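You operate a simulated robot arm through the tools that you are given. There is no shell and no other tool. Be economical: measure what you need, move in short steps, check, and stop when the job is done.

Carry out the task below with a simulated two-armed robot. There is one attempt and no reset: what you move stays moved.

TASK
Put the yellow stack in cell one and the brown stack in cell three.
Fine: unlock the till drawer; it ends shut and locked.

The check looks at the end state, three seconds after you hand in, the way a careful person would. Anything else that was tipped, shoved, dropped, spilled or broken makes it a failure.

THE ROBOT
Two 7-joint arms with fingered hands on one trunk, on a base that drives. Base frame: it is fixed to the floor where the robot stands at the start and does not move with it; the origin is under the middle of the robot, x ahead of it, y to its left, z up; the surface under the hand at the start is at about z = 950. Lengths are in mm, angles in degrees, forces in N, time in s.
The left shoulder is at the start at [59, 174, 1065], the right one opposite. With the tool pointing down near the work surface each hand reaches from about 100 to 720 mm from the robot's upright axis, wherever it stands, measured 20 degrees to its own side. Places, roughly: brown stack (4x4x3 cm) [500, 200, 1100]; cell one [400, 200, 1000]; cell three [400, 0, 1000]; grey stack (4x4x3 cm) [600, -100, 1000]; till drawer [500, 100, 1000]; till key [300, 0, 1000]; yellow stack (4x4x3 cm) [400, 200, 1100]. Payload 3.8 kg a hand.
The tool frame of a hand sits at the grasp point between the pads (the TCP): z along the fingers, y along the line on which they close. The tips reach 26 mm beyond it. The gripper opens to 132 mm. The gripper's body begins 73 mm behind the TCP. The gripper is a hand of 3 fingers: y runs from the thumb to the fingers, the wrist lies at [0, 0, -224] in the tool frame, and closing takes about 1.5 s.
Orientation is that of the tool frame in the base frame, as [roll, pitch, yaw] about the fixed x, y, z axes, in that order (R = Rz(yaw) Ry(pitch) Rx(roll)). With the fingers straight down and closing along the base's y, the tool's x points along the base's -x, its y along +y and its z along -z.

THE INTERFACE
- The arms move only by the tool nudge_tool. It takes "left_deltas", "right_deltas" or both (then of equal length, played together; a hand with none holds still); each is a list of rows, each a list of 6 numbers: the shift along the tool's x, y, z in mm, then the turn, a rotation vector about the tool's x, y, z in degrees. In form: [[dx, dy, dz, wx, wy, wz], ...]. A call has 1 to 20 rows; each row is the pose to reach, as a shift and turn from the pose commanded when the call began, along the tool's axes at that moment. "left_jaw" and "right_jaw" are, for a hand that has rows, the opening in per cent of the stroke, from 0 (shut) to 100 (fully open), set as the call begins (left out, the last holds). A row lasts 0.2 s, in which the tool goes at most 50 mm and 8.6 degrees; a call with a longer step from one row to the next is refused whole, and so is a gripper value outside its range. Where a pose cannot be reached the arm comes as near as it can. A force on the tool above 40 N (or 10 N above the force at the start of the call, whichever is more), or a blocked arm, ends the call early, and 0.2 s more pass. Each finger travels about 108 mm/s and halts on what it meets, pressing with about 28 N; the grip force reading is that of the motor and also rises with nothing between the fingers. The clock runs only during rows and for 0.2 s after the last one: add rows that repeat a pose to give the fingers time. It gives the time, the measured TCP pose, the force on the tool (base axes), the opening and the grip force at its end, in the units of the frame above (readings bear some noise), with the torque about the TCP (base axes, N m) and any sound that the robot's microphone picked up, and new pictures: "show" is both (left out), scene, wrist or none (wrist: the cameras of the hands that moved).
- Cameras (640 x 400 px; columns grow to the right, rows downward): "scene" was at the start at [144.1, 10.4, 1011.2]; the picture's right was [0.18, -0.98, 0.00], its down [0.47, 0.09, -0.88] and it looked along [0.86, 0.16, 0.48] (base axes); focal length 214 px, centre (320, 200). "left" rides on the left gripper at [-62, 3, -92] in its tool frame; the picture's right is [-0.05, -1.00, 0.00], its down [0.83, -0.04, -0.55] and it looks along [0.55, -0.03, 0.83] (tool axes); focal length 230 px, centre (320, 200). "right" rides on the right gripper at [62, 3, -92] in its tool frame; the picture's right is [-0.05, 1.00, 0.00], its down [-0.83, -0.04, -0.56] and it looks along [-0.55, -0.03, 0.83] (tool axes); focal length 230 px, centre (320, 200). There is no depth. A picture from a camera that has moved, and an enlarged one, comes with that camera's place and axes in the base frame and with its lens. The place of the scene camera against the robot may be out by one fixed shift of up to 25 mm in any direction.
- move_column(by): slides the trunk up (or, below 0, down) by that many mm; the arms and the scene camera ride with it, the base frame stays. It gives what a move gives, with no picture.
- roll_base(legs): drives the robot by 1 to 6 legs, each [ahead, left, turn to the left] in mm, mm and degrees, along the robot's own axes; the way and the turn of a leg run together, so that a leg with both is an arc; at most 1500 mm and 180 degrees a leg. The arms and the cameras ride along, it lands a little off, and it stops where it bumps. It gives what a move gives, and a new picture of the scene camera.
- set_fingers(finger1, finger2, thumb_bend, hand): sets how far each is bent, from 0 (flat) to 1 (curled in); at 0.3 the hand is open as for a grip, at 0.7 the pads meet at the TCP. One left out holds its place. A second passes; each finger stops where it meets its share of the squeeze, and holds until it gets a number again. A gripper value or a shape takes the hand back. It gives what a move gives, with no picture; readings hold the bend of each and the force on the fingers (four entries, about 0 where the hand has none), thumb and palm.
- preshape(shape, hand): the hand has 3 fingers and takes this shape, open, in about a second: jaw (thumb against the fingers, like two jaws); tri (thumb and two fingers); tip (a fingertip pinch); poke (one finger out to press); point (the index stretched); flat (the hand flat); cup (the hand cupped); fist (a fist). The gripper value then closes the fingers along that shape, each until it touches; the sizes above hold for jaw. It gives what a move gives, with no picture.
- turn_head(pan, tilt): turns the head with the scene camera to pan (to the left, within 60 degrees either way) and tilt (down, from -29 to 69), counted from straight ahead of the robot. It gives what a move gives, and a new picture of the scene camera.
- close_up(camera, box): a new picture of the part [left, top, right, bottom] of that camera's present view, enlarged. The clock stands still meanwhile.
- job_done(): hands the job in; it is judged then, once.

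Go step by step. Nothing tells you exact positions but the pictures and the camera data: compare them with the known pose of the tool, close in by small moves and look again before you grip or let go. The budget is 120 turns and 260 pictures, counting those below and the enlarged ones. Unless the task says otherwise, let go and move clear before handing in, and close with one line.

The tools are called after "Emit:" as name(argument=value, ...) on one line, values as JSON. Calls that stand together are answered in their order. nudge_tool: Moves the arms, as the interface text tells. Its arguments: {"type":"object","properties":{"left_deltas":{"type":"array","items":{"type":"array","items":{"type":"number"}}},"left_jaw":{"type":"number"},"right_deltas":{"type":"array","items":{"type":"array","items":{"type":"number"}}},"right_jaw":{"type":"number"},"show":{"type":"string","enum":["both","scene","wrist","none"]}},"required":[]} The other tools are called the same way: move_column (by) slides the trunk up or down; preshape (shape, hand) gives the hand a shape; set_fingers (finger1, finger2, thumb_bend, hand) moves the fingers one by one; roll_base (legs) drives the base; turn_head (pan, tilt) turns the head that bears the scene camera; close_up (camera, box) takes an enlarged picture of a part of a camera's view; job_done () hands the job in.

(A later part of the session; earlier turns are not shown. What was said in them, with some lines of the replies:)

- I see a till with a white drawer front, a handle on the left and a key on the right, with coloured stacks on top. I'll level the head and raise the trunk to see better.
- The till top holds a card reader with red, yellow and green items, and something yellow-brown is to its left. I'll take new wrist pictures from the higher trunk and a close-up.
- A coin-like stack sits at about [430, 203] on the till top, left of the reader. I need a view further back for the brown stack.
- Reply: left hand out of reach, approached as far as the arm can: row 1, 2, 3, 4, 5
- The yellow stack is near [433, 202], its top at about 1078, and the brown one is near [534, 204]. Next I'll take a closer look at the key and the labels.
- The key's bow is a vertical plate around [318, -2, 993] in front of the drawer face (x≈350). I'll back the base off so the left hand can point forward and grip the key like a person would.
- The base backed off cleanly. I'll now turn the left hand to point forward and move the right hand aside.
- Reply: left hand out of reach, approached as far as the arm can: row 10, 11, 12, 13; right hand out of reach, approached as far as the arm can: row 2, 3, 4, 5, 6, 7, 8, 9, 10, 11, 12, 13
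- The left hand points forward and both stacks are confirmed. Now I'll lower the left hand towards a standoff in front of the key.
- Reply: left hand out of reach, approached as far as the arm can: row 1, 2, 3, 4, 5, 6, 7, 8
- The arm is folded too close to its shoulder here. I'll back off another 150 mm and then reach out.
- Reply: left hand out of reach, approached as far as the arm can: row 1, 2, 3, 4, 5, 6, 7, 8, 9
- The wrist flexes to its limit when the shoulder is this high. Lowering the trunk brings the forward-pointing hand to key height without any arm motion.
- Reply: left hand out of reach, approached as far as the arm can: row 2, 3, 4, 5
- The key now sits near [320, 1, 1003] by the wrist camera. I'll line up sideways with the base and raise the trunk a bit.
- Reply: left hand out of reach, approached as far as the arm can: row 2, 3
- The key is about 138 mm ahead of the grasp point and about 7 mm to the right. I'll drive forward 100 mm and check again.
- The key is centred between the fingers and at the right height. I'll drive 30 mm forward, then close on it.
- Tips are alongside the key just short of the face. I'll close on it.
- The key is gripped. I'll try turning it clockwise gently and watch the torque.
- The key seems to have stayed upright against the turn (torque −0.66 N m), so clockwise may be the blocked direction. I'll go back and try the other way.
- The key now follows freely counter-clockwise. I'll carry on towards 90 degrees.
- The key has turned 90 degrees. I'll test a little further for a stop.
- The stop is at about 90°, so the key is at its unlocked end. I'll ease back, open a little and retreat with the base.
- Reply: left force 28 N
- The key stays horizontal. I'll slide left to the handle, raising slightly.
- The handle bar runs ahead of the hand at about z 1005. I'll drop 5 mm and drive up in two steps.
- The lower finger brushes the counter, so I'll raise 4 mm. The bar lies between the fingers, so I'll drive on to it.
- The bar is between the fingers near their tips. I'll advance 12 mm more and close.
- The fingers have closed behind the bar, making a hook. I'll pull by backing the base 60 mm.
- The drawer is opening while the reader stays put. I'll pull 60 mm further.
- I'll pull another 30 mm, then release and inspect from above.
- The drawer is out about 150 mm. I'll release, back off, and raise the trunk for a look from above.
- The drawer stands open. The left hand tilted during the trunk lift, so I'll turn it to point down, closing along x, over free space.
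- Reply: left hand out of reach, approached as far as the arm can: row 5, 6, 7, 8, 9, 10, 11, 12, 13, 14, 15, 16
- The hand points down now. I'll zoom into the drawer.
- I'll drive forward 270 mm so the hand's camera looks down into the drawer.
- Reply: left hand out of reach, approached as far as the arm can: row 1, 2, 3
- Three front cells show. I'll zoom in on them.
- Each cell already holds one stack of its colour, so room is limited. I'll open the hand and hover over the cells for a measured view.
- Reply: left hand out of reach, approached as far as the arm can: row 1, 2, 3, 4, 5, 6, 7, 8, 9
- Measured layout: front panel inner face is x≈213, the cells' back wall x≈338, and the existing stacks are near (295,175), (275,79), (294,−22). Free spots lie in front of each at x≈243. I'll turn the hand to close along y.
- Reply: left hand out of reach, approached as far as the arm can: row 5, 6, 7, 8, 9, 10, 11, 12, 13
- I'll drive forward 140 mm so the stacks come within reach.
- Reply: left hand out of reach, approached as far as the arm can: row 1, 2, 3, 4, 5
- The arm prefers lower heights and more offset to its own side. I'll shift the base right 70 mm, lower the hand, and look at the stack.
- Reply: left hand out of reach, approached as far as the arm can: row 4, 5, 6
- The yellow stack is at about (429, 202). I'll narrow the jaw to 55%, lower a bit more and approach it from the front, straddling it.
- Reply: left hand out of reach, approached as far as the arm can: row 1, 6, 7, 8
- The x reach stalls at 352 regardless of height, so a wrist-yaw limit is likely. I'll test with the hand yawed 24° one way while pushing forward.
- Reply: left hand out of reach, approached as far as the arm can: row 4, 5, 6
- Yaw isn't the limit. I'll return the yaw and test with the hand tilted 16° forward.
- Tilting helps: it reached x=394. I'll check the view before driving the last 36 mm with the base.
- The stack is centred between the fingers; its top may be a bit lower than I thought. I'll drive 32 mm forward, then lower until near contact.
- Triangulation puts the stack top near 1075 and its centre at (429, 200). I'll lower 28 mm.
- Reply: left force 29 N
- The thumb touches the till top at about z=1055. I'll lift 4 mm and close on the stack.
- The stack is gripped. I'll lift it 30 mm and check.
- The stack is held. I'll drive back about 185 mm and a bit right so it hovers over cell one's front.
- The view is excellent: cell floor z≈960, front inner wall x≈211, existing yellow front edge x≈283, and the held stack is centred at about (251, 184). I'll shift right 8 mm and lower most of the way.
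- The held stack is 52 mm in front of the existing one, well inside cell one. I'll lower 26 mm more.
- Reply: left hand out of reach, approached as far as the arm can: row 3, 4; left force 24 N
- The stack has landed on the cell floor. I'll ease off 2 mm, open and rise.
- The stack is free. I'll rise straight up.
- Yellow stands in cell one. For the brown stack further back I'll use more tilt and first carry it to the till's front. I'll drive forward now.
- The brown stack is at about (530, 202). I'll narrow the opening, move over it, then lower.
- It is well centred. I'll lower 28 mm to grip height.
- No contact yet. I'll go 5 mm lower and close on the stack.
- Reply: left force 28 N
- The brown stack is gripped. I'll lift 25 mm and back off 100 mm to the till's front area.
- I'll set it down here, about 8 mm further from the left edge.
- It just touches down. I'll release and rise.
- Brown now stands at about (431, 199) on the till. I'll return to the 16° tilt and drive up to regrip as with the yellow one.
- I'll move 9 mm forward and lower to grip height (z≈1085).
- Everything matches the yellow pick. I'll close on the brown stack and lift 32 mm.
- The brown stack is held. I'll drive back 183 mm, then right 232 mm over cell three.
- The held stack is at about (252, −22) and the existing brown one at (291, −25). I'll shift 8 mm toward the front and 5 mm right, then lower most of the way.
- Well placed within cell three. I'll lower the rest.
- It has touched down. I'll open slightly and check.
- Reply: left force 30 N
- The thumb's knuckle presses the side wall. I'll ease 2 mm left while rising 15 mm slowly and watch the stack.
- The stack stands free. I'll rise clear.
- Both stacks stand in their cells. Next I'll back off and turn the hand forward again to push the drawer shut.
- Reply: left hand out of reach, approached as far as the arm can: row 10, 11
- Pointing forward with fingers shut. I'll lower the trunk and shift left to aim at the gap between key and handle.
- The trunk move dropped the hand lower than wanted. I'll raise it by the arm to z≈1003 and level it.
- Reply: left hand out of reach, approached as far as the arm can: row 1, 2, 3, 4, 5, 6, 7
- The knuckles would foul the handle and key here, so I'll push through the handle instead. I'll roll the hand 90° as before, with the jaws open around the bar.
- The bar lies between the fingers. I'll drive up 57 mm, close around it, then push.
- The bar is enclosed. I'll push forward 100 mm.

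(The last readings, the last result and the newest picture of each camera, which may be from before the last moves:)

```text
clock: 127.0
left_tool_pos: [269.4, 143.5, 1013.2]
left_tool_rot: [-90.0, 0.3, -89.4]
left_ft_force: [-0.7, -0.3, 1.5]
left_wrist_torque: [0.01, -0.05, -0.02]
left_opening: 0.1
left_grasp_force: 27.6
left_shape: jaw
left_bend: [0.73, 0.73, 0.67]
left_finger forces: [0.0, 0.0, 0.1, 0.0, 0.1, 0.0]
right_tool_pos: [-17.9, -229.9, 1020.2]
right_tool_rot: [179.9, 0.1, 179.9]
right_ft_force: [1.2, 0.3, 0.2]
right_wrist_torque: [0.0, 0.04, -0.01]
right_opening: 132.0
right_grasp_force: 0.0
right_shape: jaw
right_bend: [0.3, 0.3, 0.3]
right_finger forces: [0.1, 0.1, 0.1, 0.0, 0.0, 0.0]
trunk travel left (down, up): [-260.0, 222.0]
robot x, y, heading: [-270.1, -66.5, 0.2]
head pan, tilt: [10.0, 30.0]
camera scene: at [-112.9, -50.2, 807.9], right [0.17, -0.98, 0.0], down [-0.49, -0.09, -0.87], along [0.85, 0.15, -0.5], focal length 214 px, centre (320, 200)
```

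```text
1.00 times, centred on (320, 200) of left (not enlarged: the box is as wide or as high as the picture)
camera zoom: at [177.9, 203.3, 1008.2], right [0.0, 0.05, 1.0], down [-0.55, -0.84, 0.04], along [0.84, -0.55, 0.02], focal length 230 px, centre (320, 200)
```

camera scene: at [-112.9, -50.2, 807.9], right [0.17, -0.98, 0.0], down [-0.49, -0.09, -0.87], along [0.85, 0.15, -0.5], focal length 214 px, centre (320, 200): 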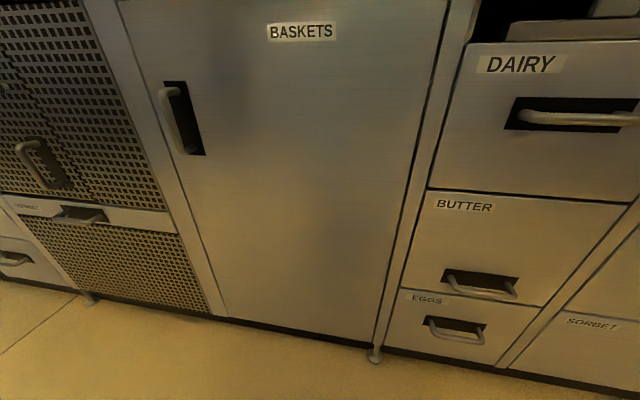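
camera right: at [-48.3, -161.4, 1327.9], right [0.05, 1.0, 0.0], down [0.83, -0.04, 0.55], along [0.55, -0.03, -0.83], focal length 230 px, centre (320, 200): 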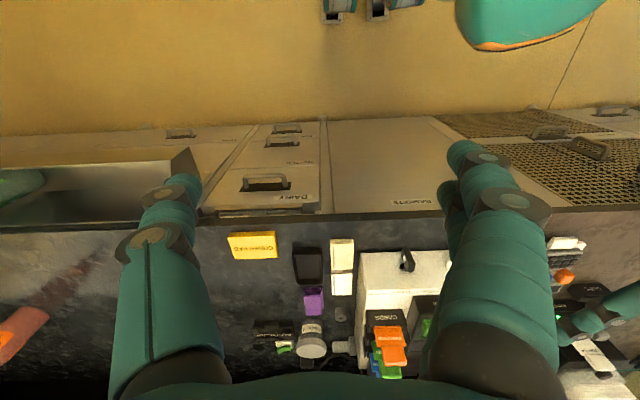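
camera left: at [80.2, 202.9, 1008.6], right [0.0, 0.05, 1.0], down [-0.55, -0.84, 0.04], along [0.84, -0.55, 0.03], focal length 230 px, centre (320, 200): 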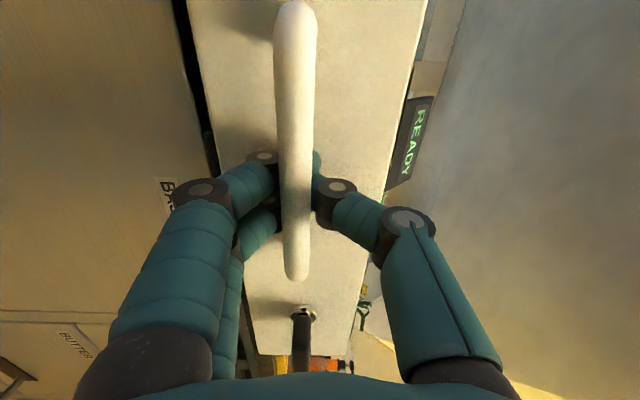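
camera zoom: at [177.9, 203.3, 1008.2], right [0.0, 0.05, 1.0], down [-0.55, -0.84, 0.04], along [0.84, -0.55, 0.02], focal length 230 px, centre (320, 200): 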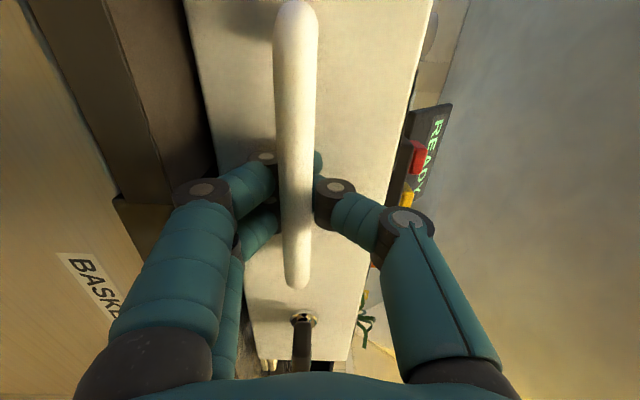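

The drawer slides with the hand. I'll push the remaining ~55 mm.

Emit:
roll_base(legs=[[56, 0, 0]])

Emit:
close_up(camera="left", box=[0, 0, 640, 400])

```text
clock: 128.0
left_tool_pos: [325.8, 143.1, 1013.4]
left_tool_rot: [-90.1, 0.3, -89.3]
left_ft_force: [-0.4, -0.3, 0.2]
left_wrist_torque: [0.0, 0.02, 0.0]
left_opening: 0.0
left_grasp_force: 27.7
left_shape: jaw
left_bend: [0.74, 0.74, 0.73]
left_finger forces: [0.1, 0.1, 0.1, 0.0, 0.0, 0.0]
right_tool_pos: [38.8, -230.8, 1020.3]
right_tool_rot: [179.8, 0.1, 180.0]
right_ft_force: [-0.2, -1.5, -1.0]
right_wrist_torque: [-0.04, 0.0, -0.01]
right_opening: 131.9
right_grasp_force: 0.0
right_shape: jaw
right_bend: [0.3, 0.3, 0.3]
right_finger forces: [0.0, 0.0, 0.0, 0.1, 0.0, 0.0]
trunk travel left (down, up): [-260.0, 222.0]
robot x, y, heading: [-213.0, -63.4, 0.0]
head pan, tilt: [10.0, 30.0]
camera scene: at [-56.3, -50.1, 807.9], right [0.17, -0.98, 0.0], down [-0.49, -0.09, -0.87], along [0.85, 0.15, -0.5], focal length 214 px, centre (320, 200)
```

scene: 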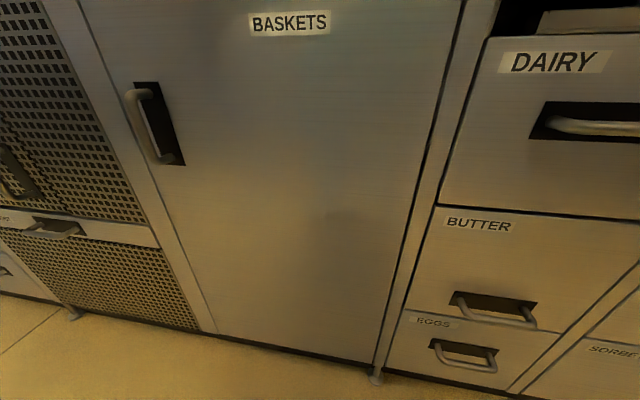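

```text
1.00 times, centred on (320, 200) of left (not enlarged: the box is as wide or as high as the picture)
camera zoom: at [234.9, 203.4, 1008.7], right [0.0, 0.05, 1.0], down [-0.55, -0.84, 0.04], along [0.84, -0.54, 0.03], focal length 230 px, centre (320, 200)
```

zoom: 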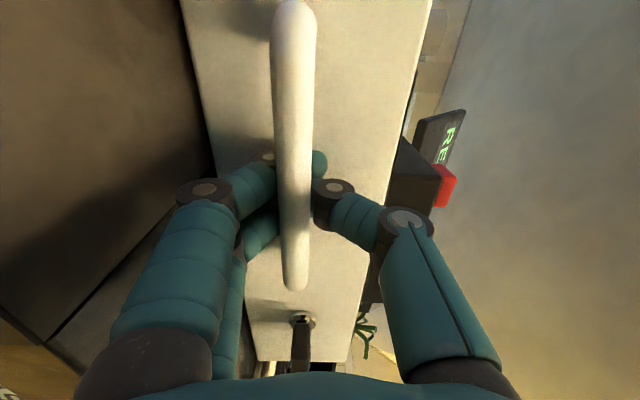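

It is close to shut with no stop force yet. I'll push a bit more.

Emit:
roll_base(legs=[[8, 0, 0]])

Emit:
close_up(camera="left", box=[240, 0, 560, 400])

```text
clock: 128.9
left_tool_pos: [328.0, 143.0, 1013.9]
left_tool_rot: [-90.0, 0.3, -89.5]
left_ft_force: [-15.4, 3.2, 1.3]
left_wrist_torque: [0.01, 0.01, 0.02]
left_opening: 0.0
left_grasp_force: 27.4
left_shape: jaw
left_bend: [0.74, 0.75, 0.73]
left_finger forces: [0.1, 0.0, 0.0, 0.0, 0.1, 0.0]
right_tool_pos: [44.3, -228.5, 1021.1]
right_tool_rot: [179.7, 0.3, -180.0]
right_ft_force: [-0.3, 0.2, 0.5]
right_wrist_torque: [0.02, 0.02, -0.03]
right_opening: 132.1
right_grasp_force: 0.0
right_shape: jaw
right_bend: [0.3, 0.3, 0.3]
right_finger forces: [0.0, 0.1, 0.1, 0.0, 0.0, 0.0]
trunk travel left (down, up): [-260.0, 222.0]
robot x, y, heading: [-202.1, -64.0, 0.2]
head pan, tilt: [10.0, 30.0]
stopped in leg 1: the force on the tool passed its limit at 42 N (the readings are from after the stop); the commanded pose is now the measured one
camera scene: at [-50.7, -49.4, 808.3], right [0.18, -0.98, 0.0], down [-0.49, -0.09, -0.87], along [0.85, 0.15, -0.5], focal length 214 px, centre (320, 200)
```

scene: 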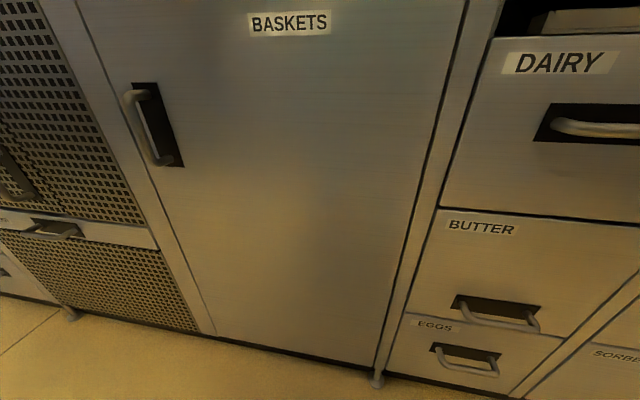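

```text
1.00 times, centred on (400, 200) of left (not enlarged: the box is as wide or as high as the picture)
camera zoom: at [236.8, 203.4, 1008.7], right [0.0, 0.05, 1.0], down [-0.55, -0.83, 0.04], along [0.84, -0.55, 0.03], focal length 230 px, centre (240, 200)
```

zoom: 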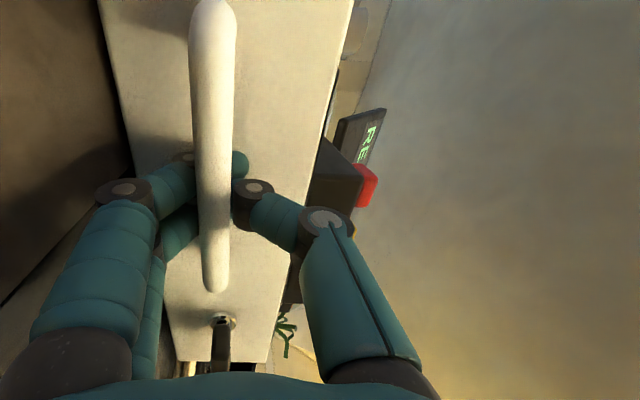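

The drawer hit its stop and is shut. I'll release, back off, and move to the key.

Emit:
nudge_tool(left_deltas=[[0, 0, 0, 0, 0, 0], [0, 0, 0, 0, 0, 0], [0, 0, 0, 0, 0, 0], [0, 0, 0, 0, 0, 0]], left_jaw=38, show="wrist")

Emit:
roll_base(legs=[[-90, 0, 0], [0, -144, 0]])

Emit:
close_up(camera="left", box=[0, 0, 640, 400])

```text
clock: 129.9
left_tool_pos: [326.0, 141.0, 1014.5]
left_tool_rot: [-89.9, 0.4, -89.7]
left_ft_force: [-36.6, -3.2, 0.8]
left_wrist_torque: [-0.02, -0.06, -0.12]
left_opening: 41.8
left_grasp_force: 0.1
left_shape: jaw
left_bend: [0.77, 0.77, 0.74]
left_finger forces: [9.7, 9.9, 0.0, 0.0, 17.7, 0.1]
right_tool_pos: [42.2, -229.7, 1022.4]
right_tool_rot: [179.8, 0.4, -179.9]
right_ft_force: [0.3, 0.7, -0.4]
right_wrist_torque: [0.0, 0.01, -0.01]
right_opening: 132.1
right_grasp_force: 0.0
right_shape: jaw
right_bend: [0.3, 0.3, 0.3]
right_finger forces: [0.0, 0.0, 0.0, 0.0, 0.1, 0.0]
trunk travel left (down, up): [-260.0, 222.0]
robot x, y, heading: [-206.1, -61.5, -0.3]
head pan, tilt: [10.0, 30.0]
camera left: at [234.7, 201.9, 1009.5], right [0.0, 0.05, 1.0], down [-0.55, -0.83, 0.04], along [0.83, -0.55, 0.03], focal length 230 px, centre (320, 200)
```

left: 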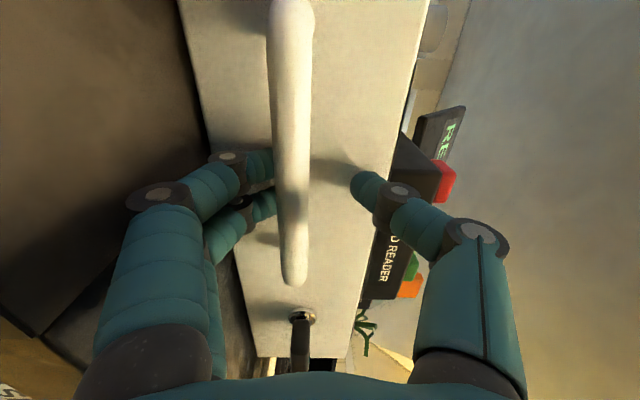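

```text
clock: 132.5
left_tool_pos: [240.6, -0.1, 1013.4]
left_tool_rot: [-90.2, 0.3, -89.3]
left_ft_force: [-1.1, 0.0, 0.0]
left_wrist_torque: [-0.01, -0.01, -0.01]
left_opening: 49.9
left_grasp_force: 0.0
left_shape: jaw
left_bend: [0.74, 0.74, 0.7]
left_finger forces: [0.1, 0.0, 0.0, 0.0, 0.0, 0.0]
right_tool_pos: [-43.8, -373.0, 1020.4]
right_tool_rot: [179.8, 0.3, -179.7]
right_ft_force: [0.2, -0.1, 0.4]
right_wrist_torque: [0.03, 0.0, 0.0]
right_opening: 131.9
right_grasp_force: 0.0
right_shape: jaw
right_bend: [0.3, 0.3, 0.3]
right_finger forces: [0.1, 0.1, 0.0, 0.1, 0.1, 0.1]
trunk travel left (down, up): [-260.0, 222.0]
robot x, y, heading: [-295.4, -209.8, 0.4]
head pan, tilt: [10.0, 30.0]
camera scene: at [-139.6, -193.5, 808.0], right [0.18, -0.98, 0.0], down [-0.49, -0.09, -0.87], along [0.85, 0.16, -0.5], focal length 214 px, centre (320, 200)
```

scene: 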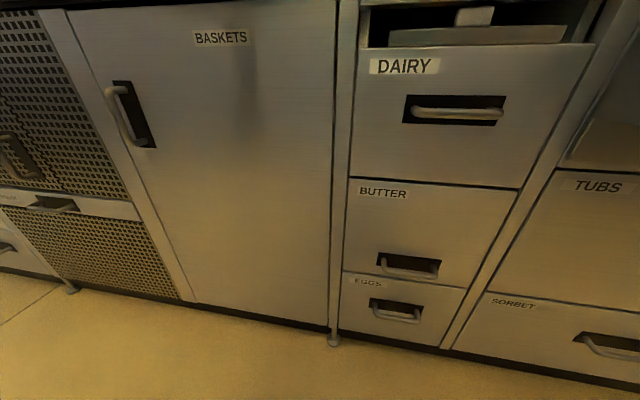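

```text
1.00 times, centred on (320, 200) of left (not enlarged: the box is as wide or as high as the picture)
camera zoom: at [147.8, 60.6, 1007.8], right [0.0, 0.05, 1.0], down [-0.54, -0.84, 0.04], along [0.84, -0.54, 0.02], focal length 230 px, centre (320, 200)
```

zoom: 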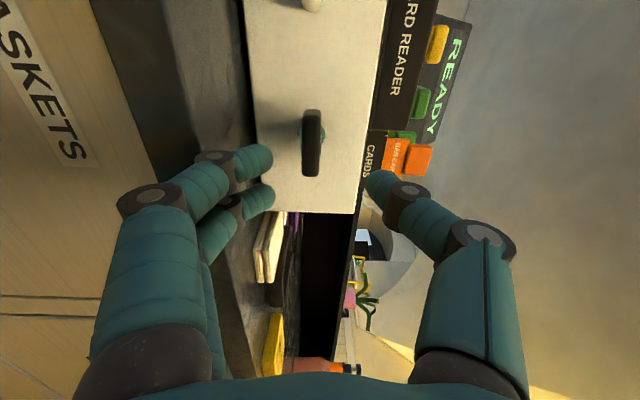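

The key is dead ahead at z≈1003. I'll lower 7 mm, narrow the opening and drive up to it.

Emit:
nudge_tool(left_deltas=[[0, 4, 0, 0, 0, 0], [0, 7, 0, 0, 0, 0], [0, 7, 0, 0, 0, 0]], left_jaw=30, show="none")

Emit:
roll_base(legs=[[42, 0, 0]])

Emit:
close_up(camera="left", box=[160, 50, 480, 250])

```text
clock: 133.3
left_tool_pos: [242.5, -1.0, 1007.4]
left_tool_rot: [-90.4, 0.3, -89.1]
left_ft_force: [0.0, -0.3, 0.6]
left_wrist_torque: [-0.03, 0.0, 0.02]
left_opening: 40.2
left_grasp_force: 0.1
left_shape: jaw
left_bend: [0.74, 0.74, 0.7]
left_finger forces: [0.0, 0.0, 0.0, 0.1, 0.0, 0.1]
left hand out of reach, approached as far as the arm can: row 1, 2, 3
right_tool_pos: [-43.2, -371.6, 1019.9]
right_tool_rot: [179.7, 0.2, -179.7]
right_ft_force: [-0.8, 0.0, -1.3]
right_wrist_torque: [0.0, 0.02, 0.01]
right_opening: 132.0
right_grasp_force: 0.0
right_shape: jaw
right_bend: [0.3, 0.3, 0.3]
right_finger forces: [0.0, 0.0, 0.0, 0.1, 0.1, 0.0]
trunk travel left (down, up): [-260.0, 222.0]
robot x, y, heading: [-294.0, -210.4, 0.2]
head pan, tilt: [10.0, 30.0]
```

```text
clock: 134.2
left_tool_pos: [285.9, -2.0, 1007.7]
left_tool_rot: [-90.4, 0.3, -89.3]
left_ft_force: [-1.9, 0.9, 2.4]
left_wrist_torque: [0.05, 0.24, 0.02]
left_opening: 39.0
left_grasp_force: 0.1
left_shape: jaw
left_bend: [0.74, 0.74, 0.7]
left_finger forces: [1.3, 2.0, 0.0, 0.0, 0.0, 0.1]
right_tool_pos: [-2.2, -372.5, 1020.0]
right_tool_rot: [179.8, 0.2, -179.8]
right_ft_force: [-0.4, -0.6, 0.3]
right_wrist_torque: [-0.02, 0.0, -0.03]
right_opening: 132.0
right_grasp_force: 0.0
right_shape: jaw
right_bend: [0.3, 0.3, 0.3]
right_finger forces: [0.0, 0.0, 0.0, 0.0, 0.1, 0.0]
trunk travel left (down, up): [-260.0, 222.0]
robot x, y, heading: [-256.8, -209.1, 0.2]
head pan, tilt: [10.0, 30.0]
camera scene: at [-97.6, -193.3, 807.9], right [0.18, -0.98, 0.0], down [-0.49, -0.09, -0.87], along [0.85, 0.15, -0.5], focal length 214 px, centre (320, 200)
```

scene: 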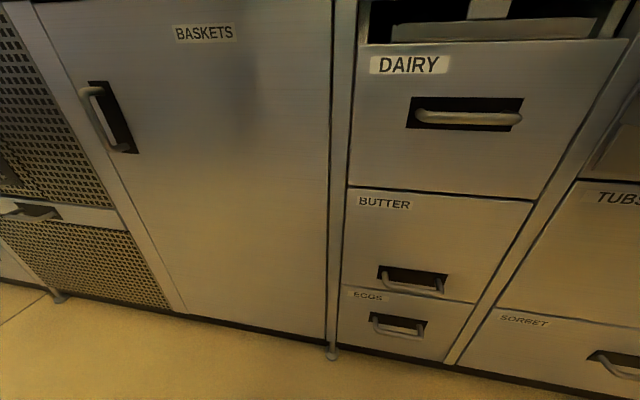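

```text
2.00 times, centred on (320, 150) of left
camera zoom: at [193.3, 58.5, 1003.5], right [0.01, 0.05, 1.0], down [-0.54, -0.84, 0.04], along [0.84, -0.54, 0.02], focal length 460 px, centre (320, 300)
```

zoom: 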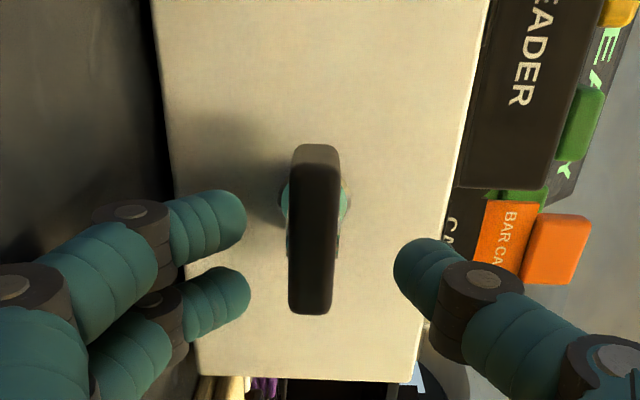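

The key is centred between the fingers with only a light counter brush. I'll advance 25 mm and close.

Emit:
roll_base(legs=[[25, 1, 0]])

Emit:
nudge_tool(left_deltas=[[0, 0, 0, 0, 0, 0], [0, 0, 0, 0, 0, 0], [0, 0, 0, 0, 0, 0], [0, 0, 0, 0, 0, 0], [0, 0, 0, 0, 0, 0]], left_jaw=0, show="wrist")

```text
clock: 135.0
left_tool_pos: [308.2, -0.5, 1009.4]
left_tool_rot: [-90.2, 0.2, -89.3]
left_ft_force: [-4.3, 0.3, 9.9]
left_wrist_torque: [0.07, 0.55, 0.0]
left_opening: 37.9
left_grasp_force: 0.1
left_shape: jaw
left_bend: [0.74, 0.74, 0.7]
left_finger forces: [4.7, 4.9, 0.0, 0.1, 0.0, 0.0]
right_tool_pos: [22.8, -370.8, 1020.1]
right_tool_rot: [179.7, 0.4, -179.8]
right_ft_force: [-0.1, -0.2, -0.6]
right_wrist_torque: [0.03, 0.04, 0.02]
right_opening: 132.3
right_grasp_force: 0.1
right_shape: jaw
right_bend: [0.3, 0.3, 0.3]
right_finger forces: [0.0, 0.1, 0.0, 0.1, 0.0, 0.1]
trunk travel left (down, up): [-260.0, 222.0]
robot x, y, heading: [-230.2, -206.3, 0.6]
head pan, tilt: [10.0, 30.0]
camera scene: at [-73.7, -192.0, 808.1], right [0.18, -0.98, 0.0], down [-0.49, -0.09, -0.87], along [0.85, 0.16, -0.5], focal length 214 px, centre (320, 200)
```

scene: 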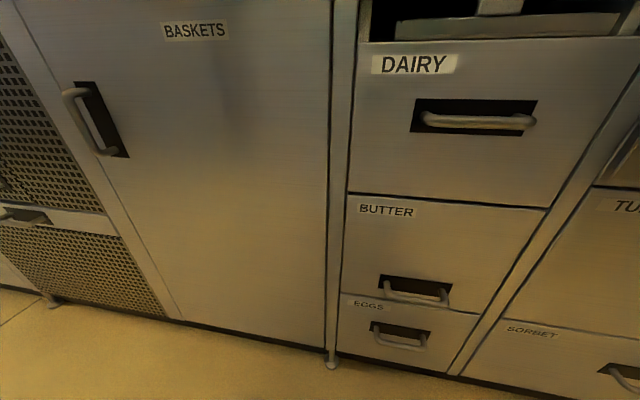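

```text
clock: 136.2
left_tool_pos: [308.6, -0.2, 1008.3]
left_tool_rot: [-90.1, 0.2, -89.4]
left_ft_force: [1.0, 1.5, 10.3]
left_wrist_torque: [0.01, -0.21, 0.02]
left_opening: 9.9
left_grasp_force: 27.8
left_shape: jaw
left_bend: [0.74, 0.74, 0.69]
left_finger forces: [10.1, 10.2, 0.1, 0.0, 31.0, 0.0]
right_tool_pos: [23.2, -370.4, 1020.7]
right_tool_rot: [179.8, 0.2, -179.9]
right_ft_force: [0.1, -0.3, 0.3]
right_wrist_torque: [-0.01, 0.0, 0.07]
right_opening: 132.0
right_grasp_force: 0.0
right_shape: jaw
right_bend: [0.3, 0.3, 0.3]
right_finger forces: [0.0, 0.1, 0.0, 0.0, 0.0, 0.0]
trunk travel left (down, up): [-260.0, 222.0]
robot x, y, heading: [-229.9, -208.2, 0.5]
head pan, tilt: [10.0, 30.0]
camera left: at [216.7, 59.7, 1005.1], right [0.0, 0.05, 1.0], down [-0.54, -0.84, 0.04], along [0.84, -0.54, 0.03], focal length 230 px, centre (320, 200)
```

left: 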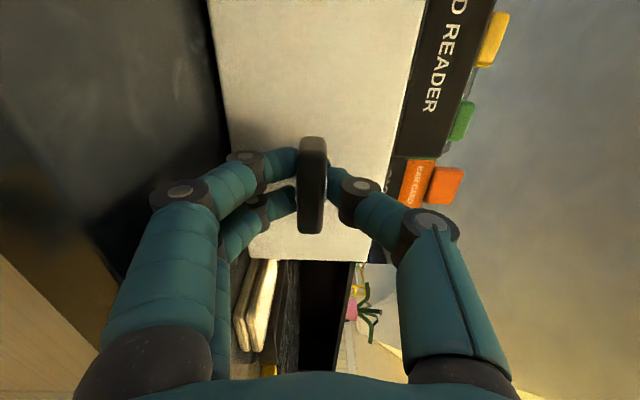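

The key is gripped. I'll turn it clockwise 90° back to the locked position.

Emit:
nudge_tool(left_deltas=[[0, 1, 0, 0, 0, 8], [0, 2, 0, 0, 0, 16], [0, 3, 0, 0, 0, 24], [0, 4, 0, 0, 0, 32], [0, 4, 0, 0, 0, 40], [0, 4, 0, 0, 0, 48], [0, 4, 0, 0, 0, 56], [0, 4, 0, 0, 0, 64], [0, 4, 0, 0, 0, 72], [0, 4, 0, 0, 0, 80], [0, 4, 0, 0, 0, 88], [0, 4, 0, 0, 0, 92], [0, 4, 0, 0, 0, 92]], show="wrist")

```text
clock: 139.0
left_tool_pos: [309.2, -2.0, 1005.1]
left_tool_rot: [102.2, 87.5, 102.6]
left_ft_force: [-8.1, -20.6, -3.4]
left_wrist_torque: [-0.09, -0.02, -0.45]
left_opening: 9.0
left_grasp_force: 28.6
left_shape: jaw
left_bend: [0.74, 0.74, 0.69]
left_finger forces: [9.7, 8.6, 0.0, 0.0, 38.5, 0.1]
right_tool_pos: [22.7, -374.6, 1020.3]
right_tool_rot: [179.7, 0.3, -179.8]
right_ft_force: [0.4, -0.4, 0.2]
right_wrist_torque: [0.04, 0.0, 0.03]
right_opening: 131.9
right_grasp_force: 0.0
right_shape: jaw
right_bend: [0.3, 0.3, 0.3]
right_finger forces: [0.0, 0.0, 0.0, 0.0, 0.1, 0.0]
trunk travel left (down, up): [-260.0, 222.0]
robot x, y, heading: [-232.9, -206.4, 0.5]
head pan, tilt: [10.0, 30.0]
camera left: at [218.5, -4.2, 1066.2], right [0.01, -1.0, 0.01], down [-0.56, -0.01, -0.83], along [0.83, 0.0, -0.56], focal length 230 px, centre (320, 200)
```

left: 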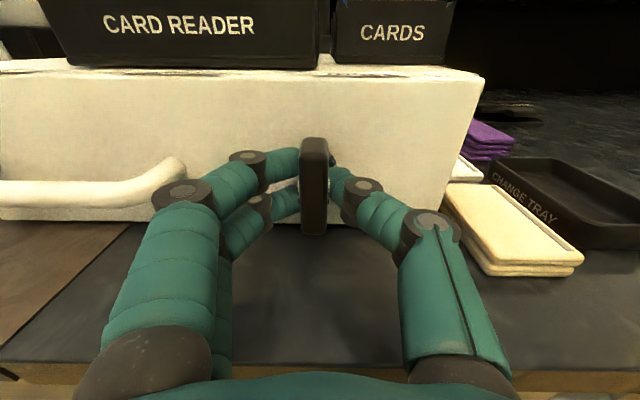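

The key is upright again. I'll press a few degrees more to be sure it's at the stop.

Emit:
nudge_tool(left_deltas=[[0, 3, 0, 0, 0, 5], [0, 3, 0, 0, 0, 10], [0, 3, 0, 0, 0, 10]], show="none")

Emit:
nudge_tool(left_deltas=[[0, 0, 0, 0, 0, -5], [0, 0, 0, 0, 0, -9], [0, 0, 0, 0, 0, -9]], show="none")

Emit:
nudge_tool(left_deltas=[[0, 0, 0, 0, 0, 0], [0, 0, 0, 0, 0, 0], [0, 0, 0, 0, 0, 0], [0, 0, 0, 0, 0, 0], [0, 0, 0, 0, 0, 0]], left_jaw=50, show="wrist")

```text
clock: 139.8
left_tool_pos: [308.6, -1.8, 1006.3]
left_tool_rot: [92.9, 77.5, 93.2]
left_ft_force: [-12.8, -22.8, -6.8]
left_wrist_torque: [-0.49, 0.09, -0.58]
left_opening: 8.9
left_grasp_force: 27.8
left_shape: jaw
left_bend: [0.74, 0.74, 0.69]
left_finger forces: [14.2, 7.2, 0.0, 0.1, 44.0, 0.0]
left hand out of reach, approached as far as the arm can: row 1, 2
right_tool_pos: [21.5, -374.1, 1019.9]
right_tool_rot: [179.7, 0.3, -179.8]
right_ft_force: [-0.2, 0.6, 0.3]
right_wrist_torque: [0.01, -0.02, 0.01]
right_opening: 131.8
right_grasp_force: 0.0
right_shape: jaw
right_bend: [0.3, 0.3, 0.3]
right_finger forces: [0.0, 0.1, 0.0, 0.1, 0.0, 0.1]
trunk travel left (down, up): [-260.0, 222.0]
robot x, y, heading: [-230.7, -209.9, 0.5]
head pan, tilt: [10.0, 30.0]
```

```text
clock: 140.6
left_tool_pos: [308.9, -2.2, 1007.2]
left_tool_rot: [99.8, 86.4, 100.1]
left_ft_force: [-12.9, -21.8, -5.2]
left_wrist_torque: [-0.04, 0.09, -0.53]
left_opening: 9.1
left_grasp_force: 28.4
left_shape: jaw
left_bend: [0.74, 0.74, 0.69]
left_finger forces: [8.9, 9.0, 0.0, 0.0, 40.1, 0.0]
left hand out of reach, approached as far as the arm can: row 1, 2
right_tool_pos: [21.9, -374.0, 1021.3]
right_tool_rot: [179.7, 0.3, -179.8]
right_ft_force: [-1.0, -0.6, 0.3]
right_wrist_torque: [-0.01, -0.01, -0.01]
right_opening: 131.9
right_grasp_force: 0.0
right_shape: jaw
right_bend: [0.3, 0.3, 0.3]
right_finger forces: [0.0, 0.1, 0.0, 0.1, 0.0, 0.0]
trunk travel left (down, up): [-260.0, 222.0]
robot x, y, heading: [-230.0, -206.6, 0.6]
head pan, tilt: [10.0, 30.0]
```

```text
clock: 141.8
left_tool_pos: [311.0, 3.6, 1006.5]
left_tool_rot: [97.3, 86.6, 98.1]
left_ft_force: [-0.2, -0.3, -0.4]
left_wrist_torque: [0.0, 0.02, 0.01]
left_opening: 65.4
left_grasp_force: 0.1
left_shape: jaw
left_bend: [0.73, 0.73, 0.7]
left_finger forces: [0.0, 0.0, 0.0, 0.1, 0.0, 0.0]
right_tool_pos: [22.2, -370.0, 1020.6]
right_tool_rot: [179.7, 0.2, -179.8]
right_ft_force: [0.3, 0.2, 0.3]
right_wrist_torque: [-0.02, 0.02, 0.02]
right_opening: 131.9
right_grasp_force: 0.1
right_shape: jaw
right_bend: [0.3, 0.3, 0.3]
right_finger forces: [0.0, 0.0, 0.1, 0.0, 0.0, 0.1]
trunk travel left (down, up): [-260.0, 222.0]
robot x, y, heading: [-232.2, -208.4, 0.2]
head pan, tilt: [10.0, 30.0]
camera left: at [220.5, 0.8, 1066.7], right [0.01, -1.0, -0.01], down [-0.56, 0.0, -0.83], along [0.83, 0.01, -0.56], focal length 230 px, centre (320, 200)
```

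left: 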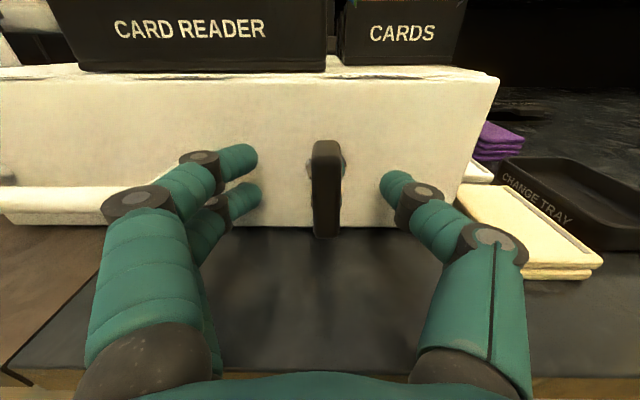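

The key is upright and free. I'll back off and take a last look at the drawer and key.

Emit:
roll_base(legs=[[-180, 0, 0]])

Emit:
close_up(camera="left", box=[0, 0, 640, 400])

Emit:
close_up(camera="left", box=[240, 60, 440, 185])

```text
clock: 143.3
left_tool_pos: [133.2, 2.2, 1007.0]
left_tool_rot: [96.7, 86.8, 97.6]
left_ft_force: [0.0, -0.4, -0.3]
left_wrist_torque: [0.01, -0.04, 0.01]
left_opening: 65.5
left_grasp_force: 0.1
left_shape: jaw
left_bend: [0.73, 0.73, 0.7]
left_finger forces: [0.1, 0.1, 0.0, 0.0, 0.1, 0.0]
right_tool_pos: [-152.0, -372.8, 1020.1]
right_tool_rot: [179.9, 0.2, -179.6]
right_ft_force: [-0.6, -0.1, -0.6]
right_wrist_torque: [0.0, -0.04, 0.03]
right_opening: 131.9
right_grasp_force: 0.0
right_shape: jaw
right_bend: [0.3, 0.3, 0.3]
right_finger forces: [0.0, 0.0, 0.0, 0.0, 0.1, 0.0]
trunk travel left (down, up): [-260.0, 222.0]
robot x, y, heading: [-402.7, -207.3, 0.4]
head pan, tilt: [10.0, 30.0]
camera scene: at [-249.8, -192.8, 808.1], right [0.18, -0.98, 0.0], down [-0.49, -0.09, -0.87], along [0.85, 0.16, -0.5], focal length 214 px, centre (320, 200)
```

scene: 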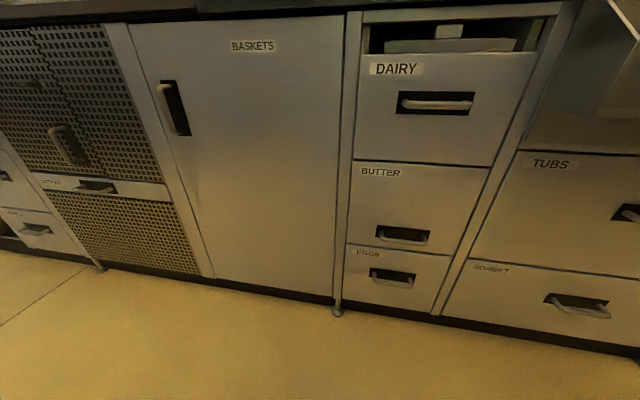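

```text
1.00 times, centred on (320, 200) of left (not enlarged: the box is as wide or as high as the picture)
camera zoom: at [43.2, 0.7, 1067.0], right [0.02, -1.0, -0.01], down [-0.56, -0.01, -0.83], along [0.83, 0.02, -0.56], focal length 230 px, centre (320, 200)
```

zoom: 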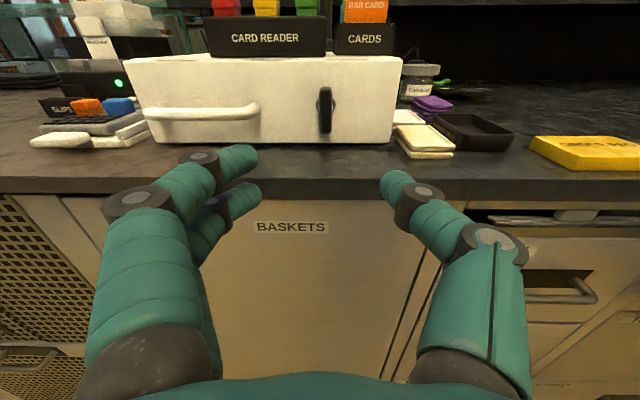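

```text
3.20 times, centred on (340, 122) of left
camera zoom: at [43.2, 0.7, 1067.0], right [0.02, -1.0, -0.01], down [-0.56, -0.01, -0.83], along [0.83, 0.02, -0.56], focal length 736 px, centre (256, 448)
```

zoom: 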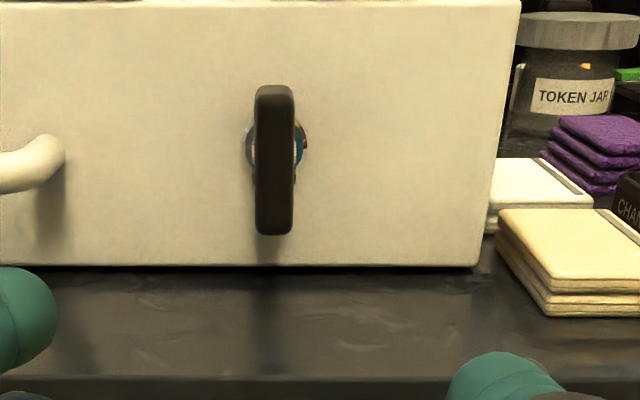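

The drawer looks shut and the key is upright against its lock stop, with the hand clear; I'm handing in.

Emit:
job_done()

```text
The job is handed in.
```

I put the yellow stack in cell one and the brown stack in cell three. The till drawer is shut against its stop and the key is turned back to its locked position. I did not tug the drawer to test the lock, and I could not see the stacks once it was shut.
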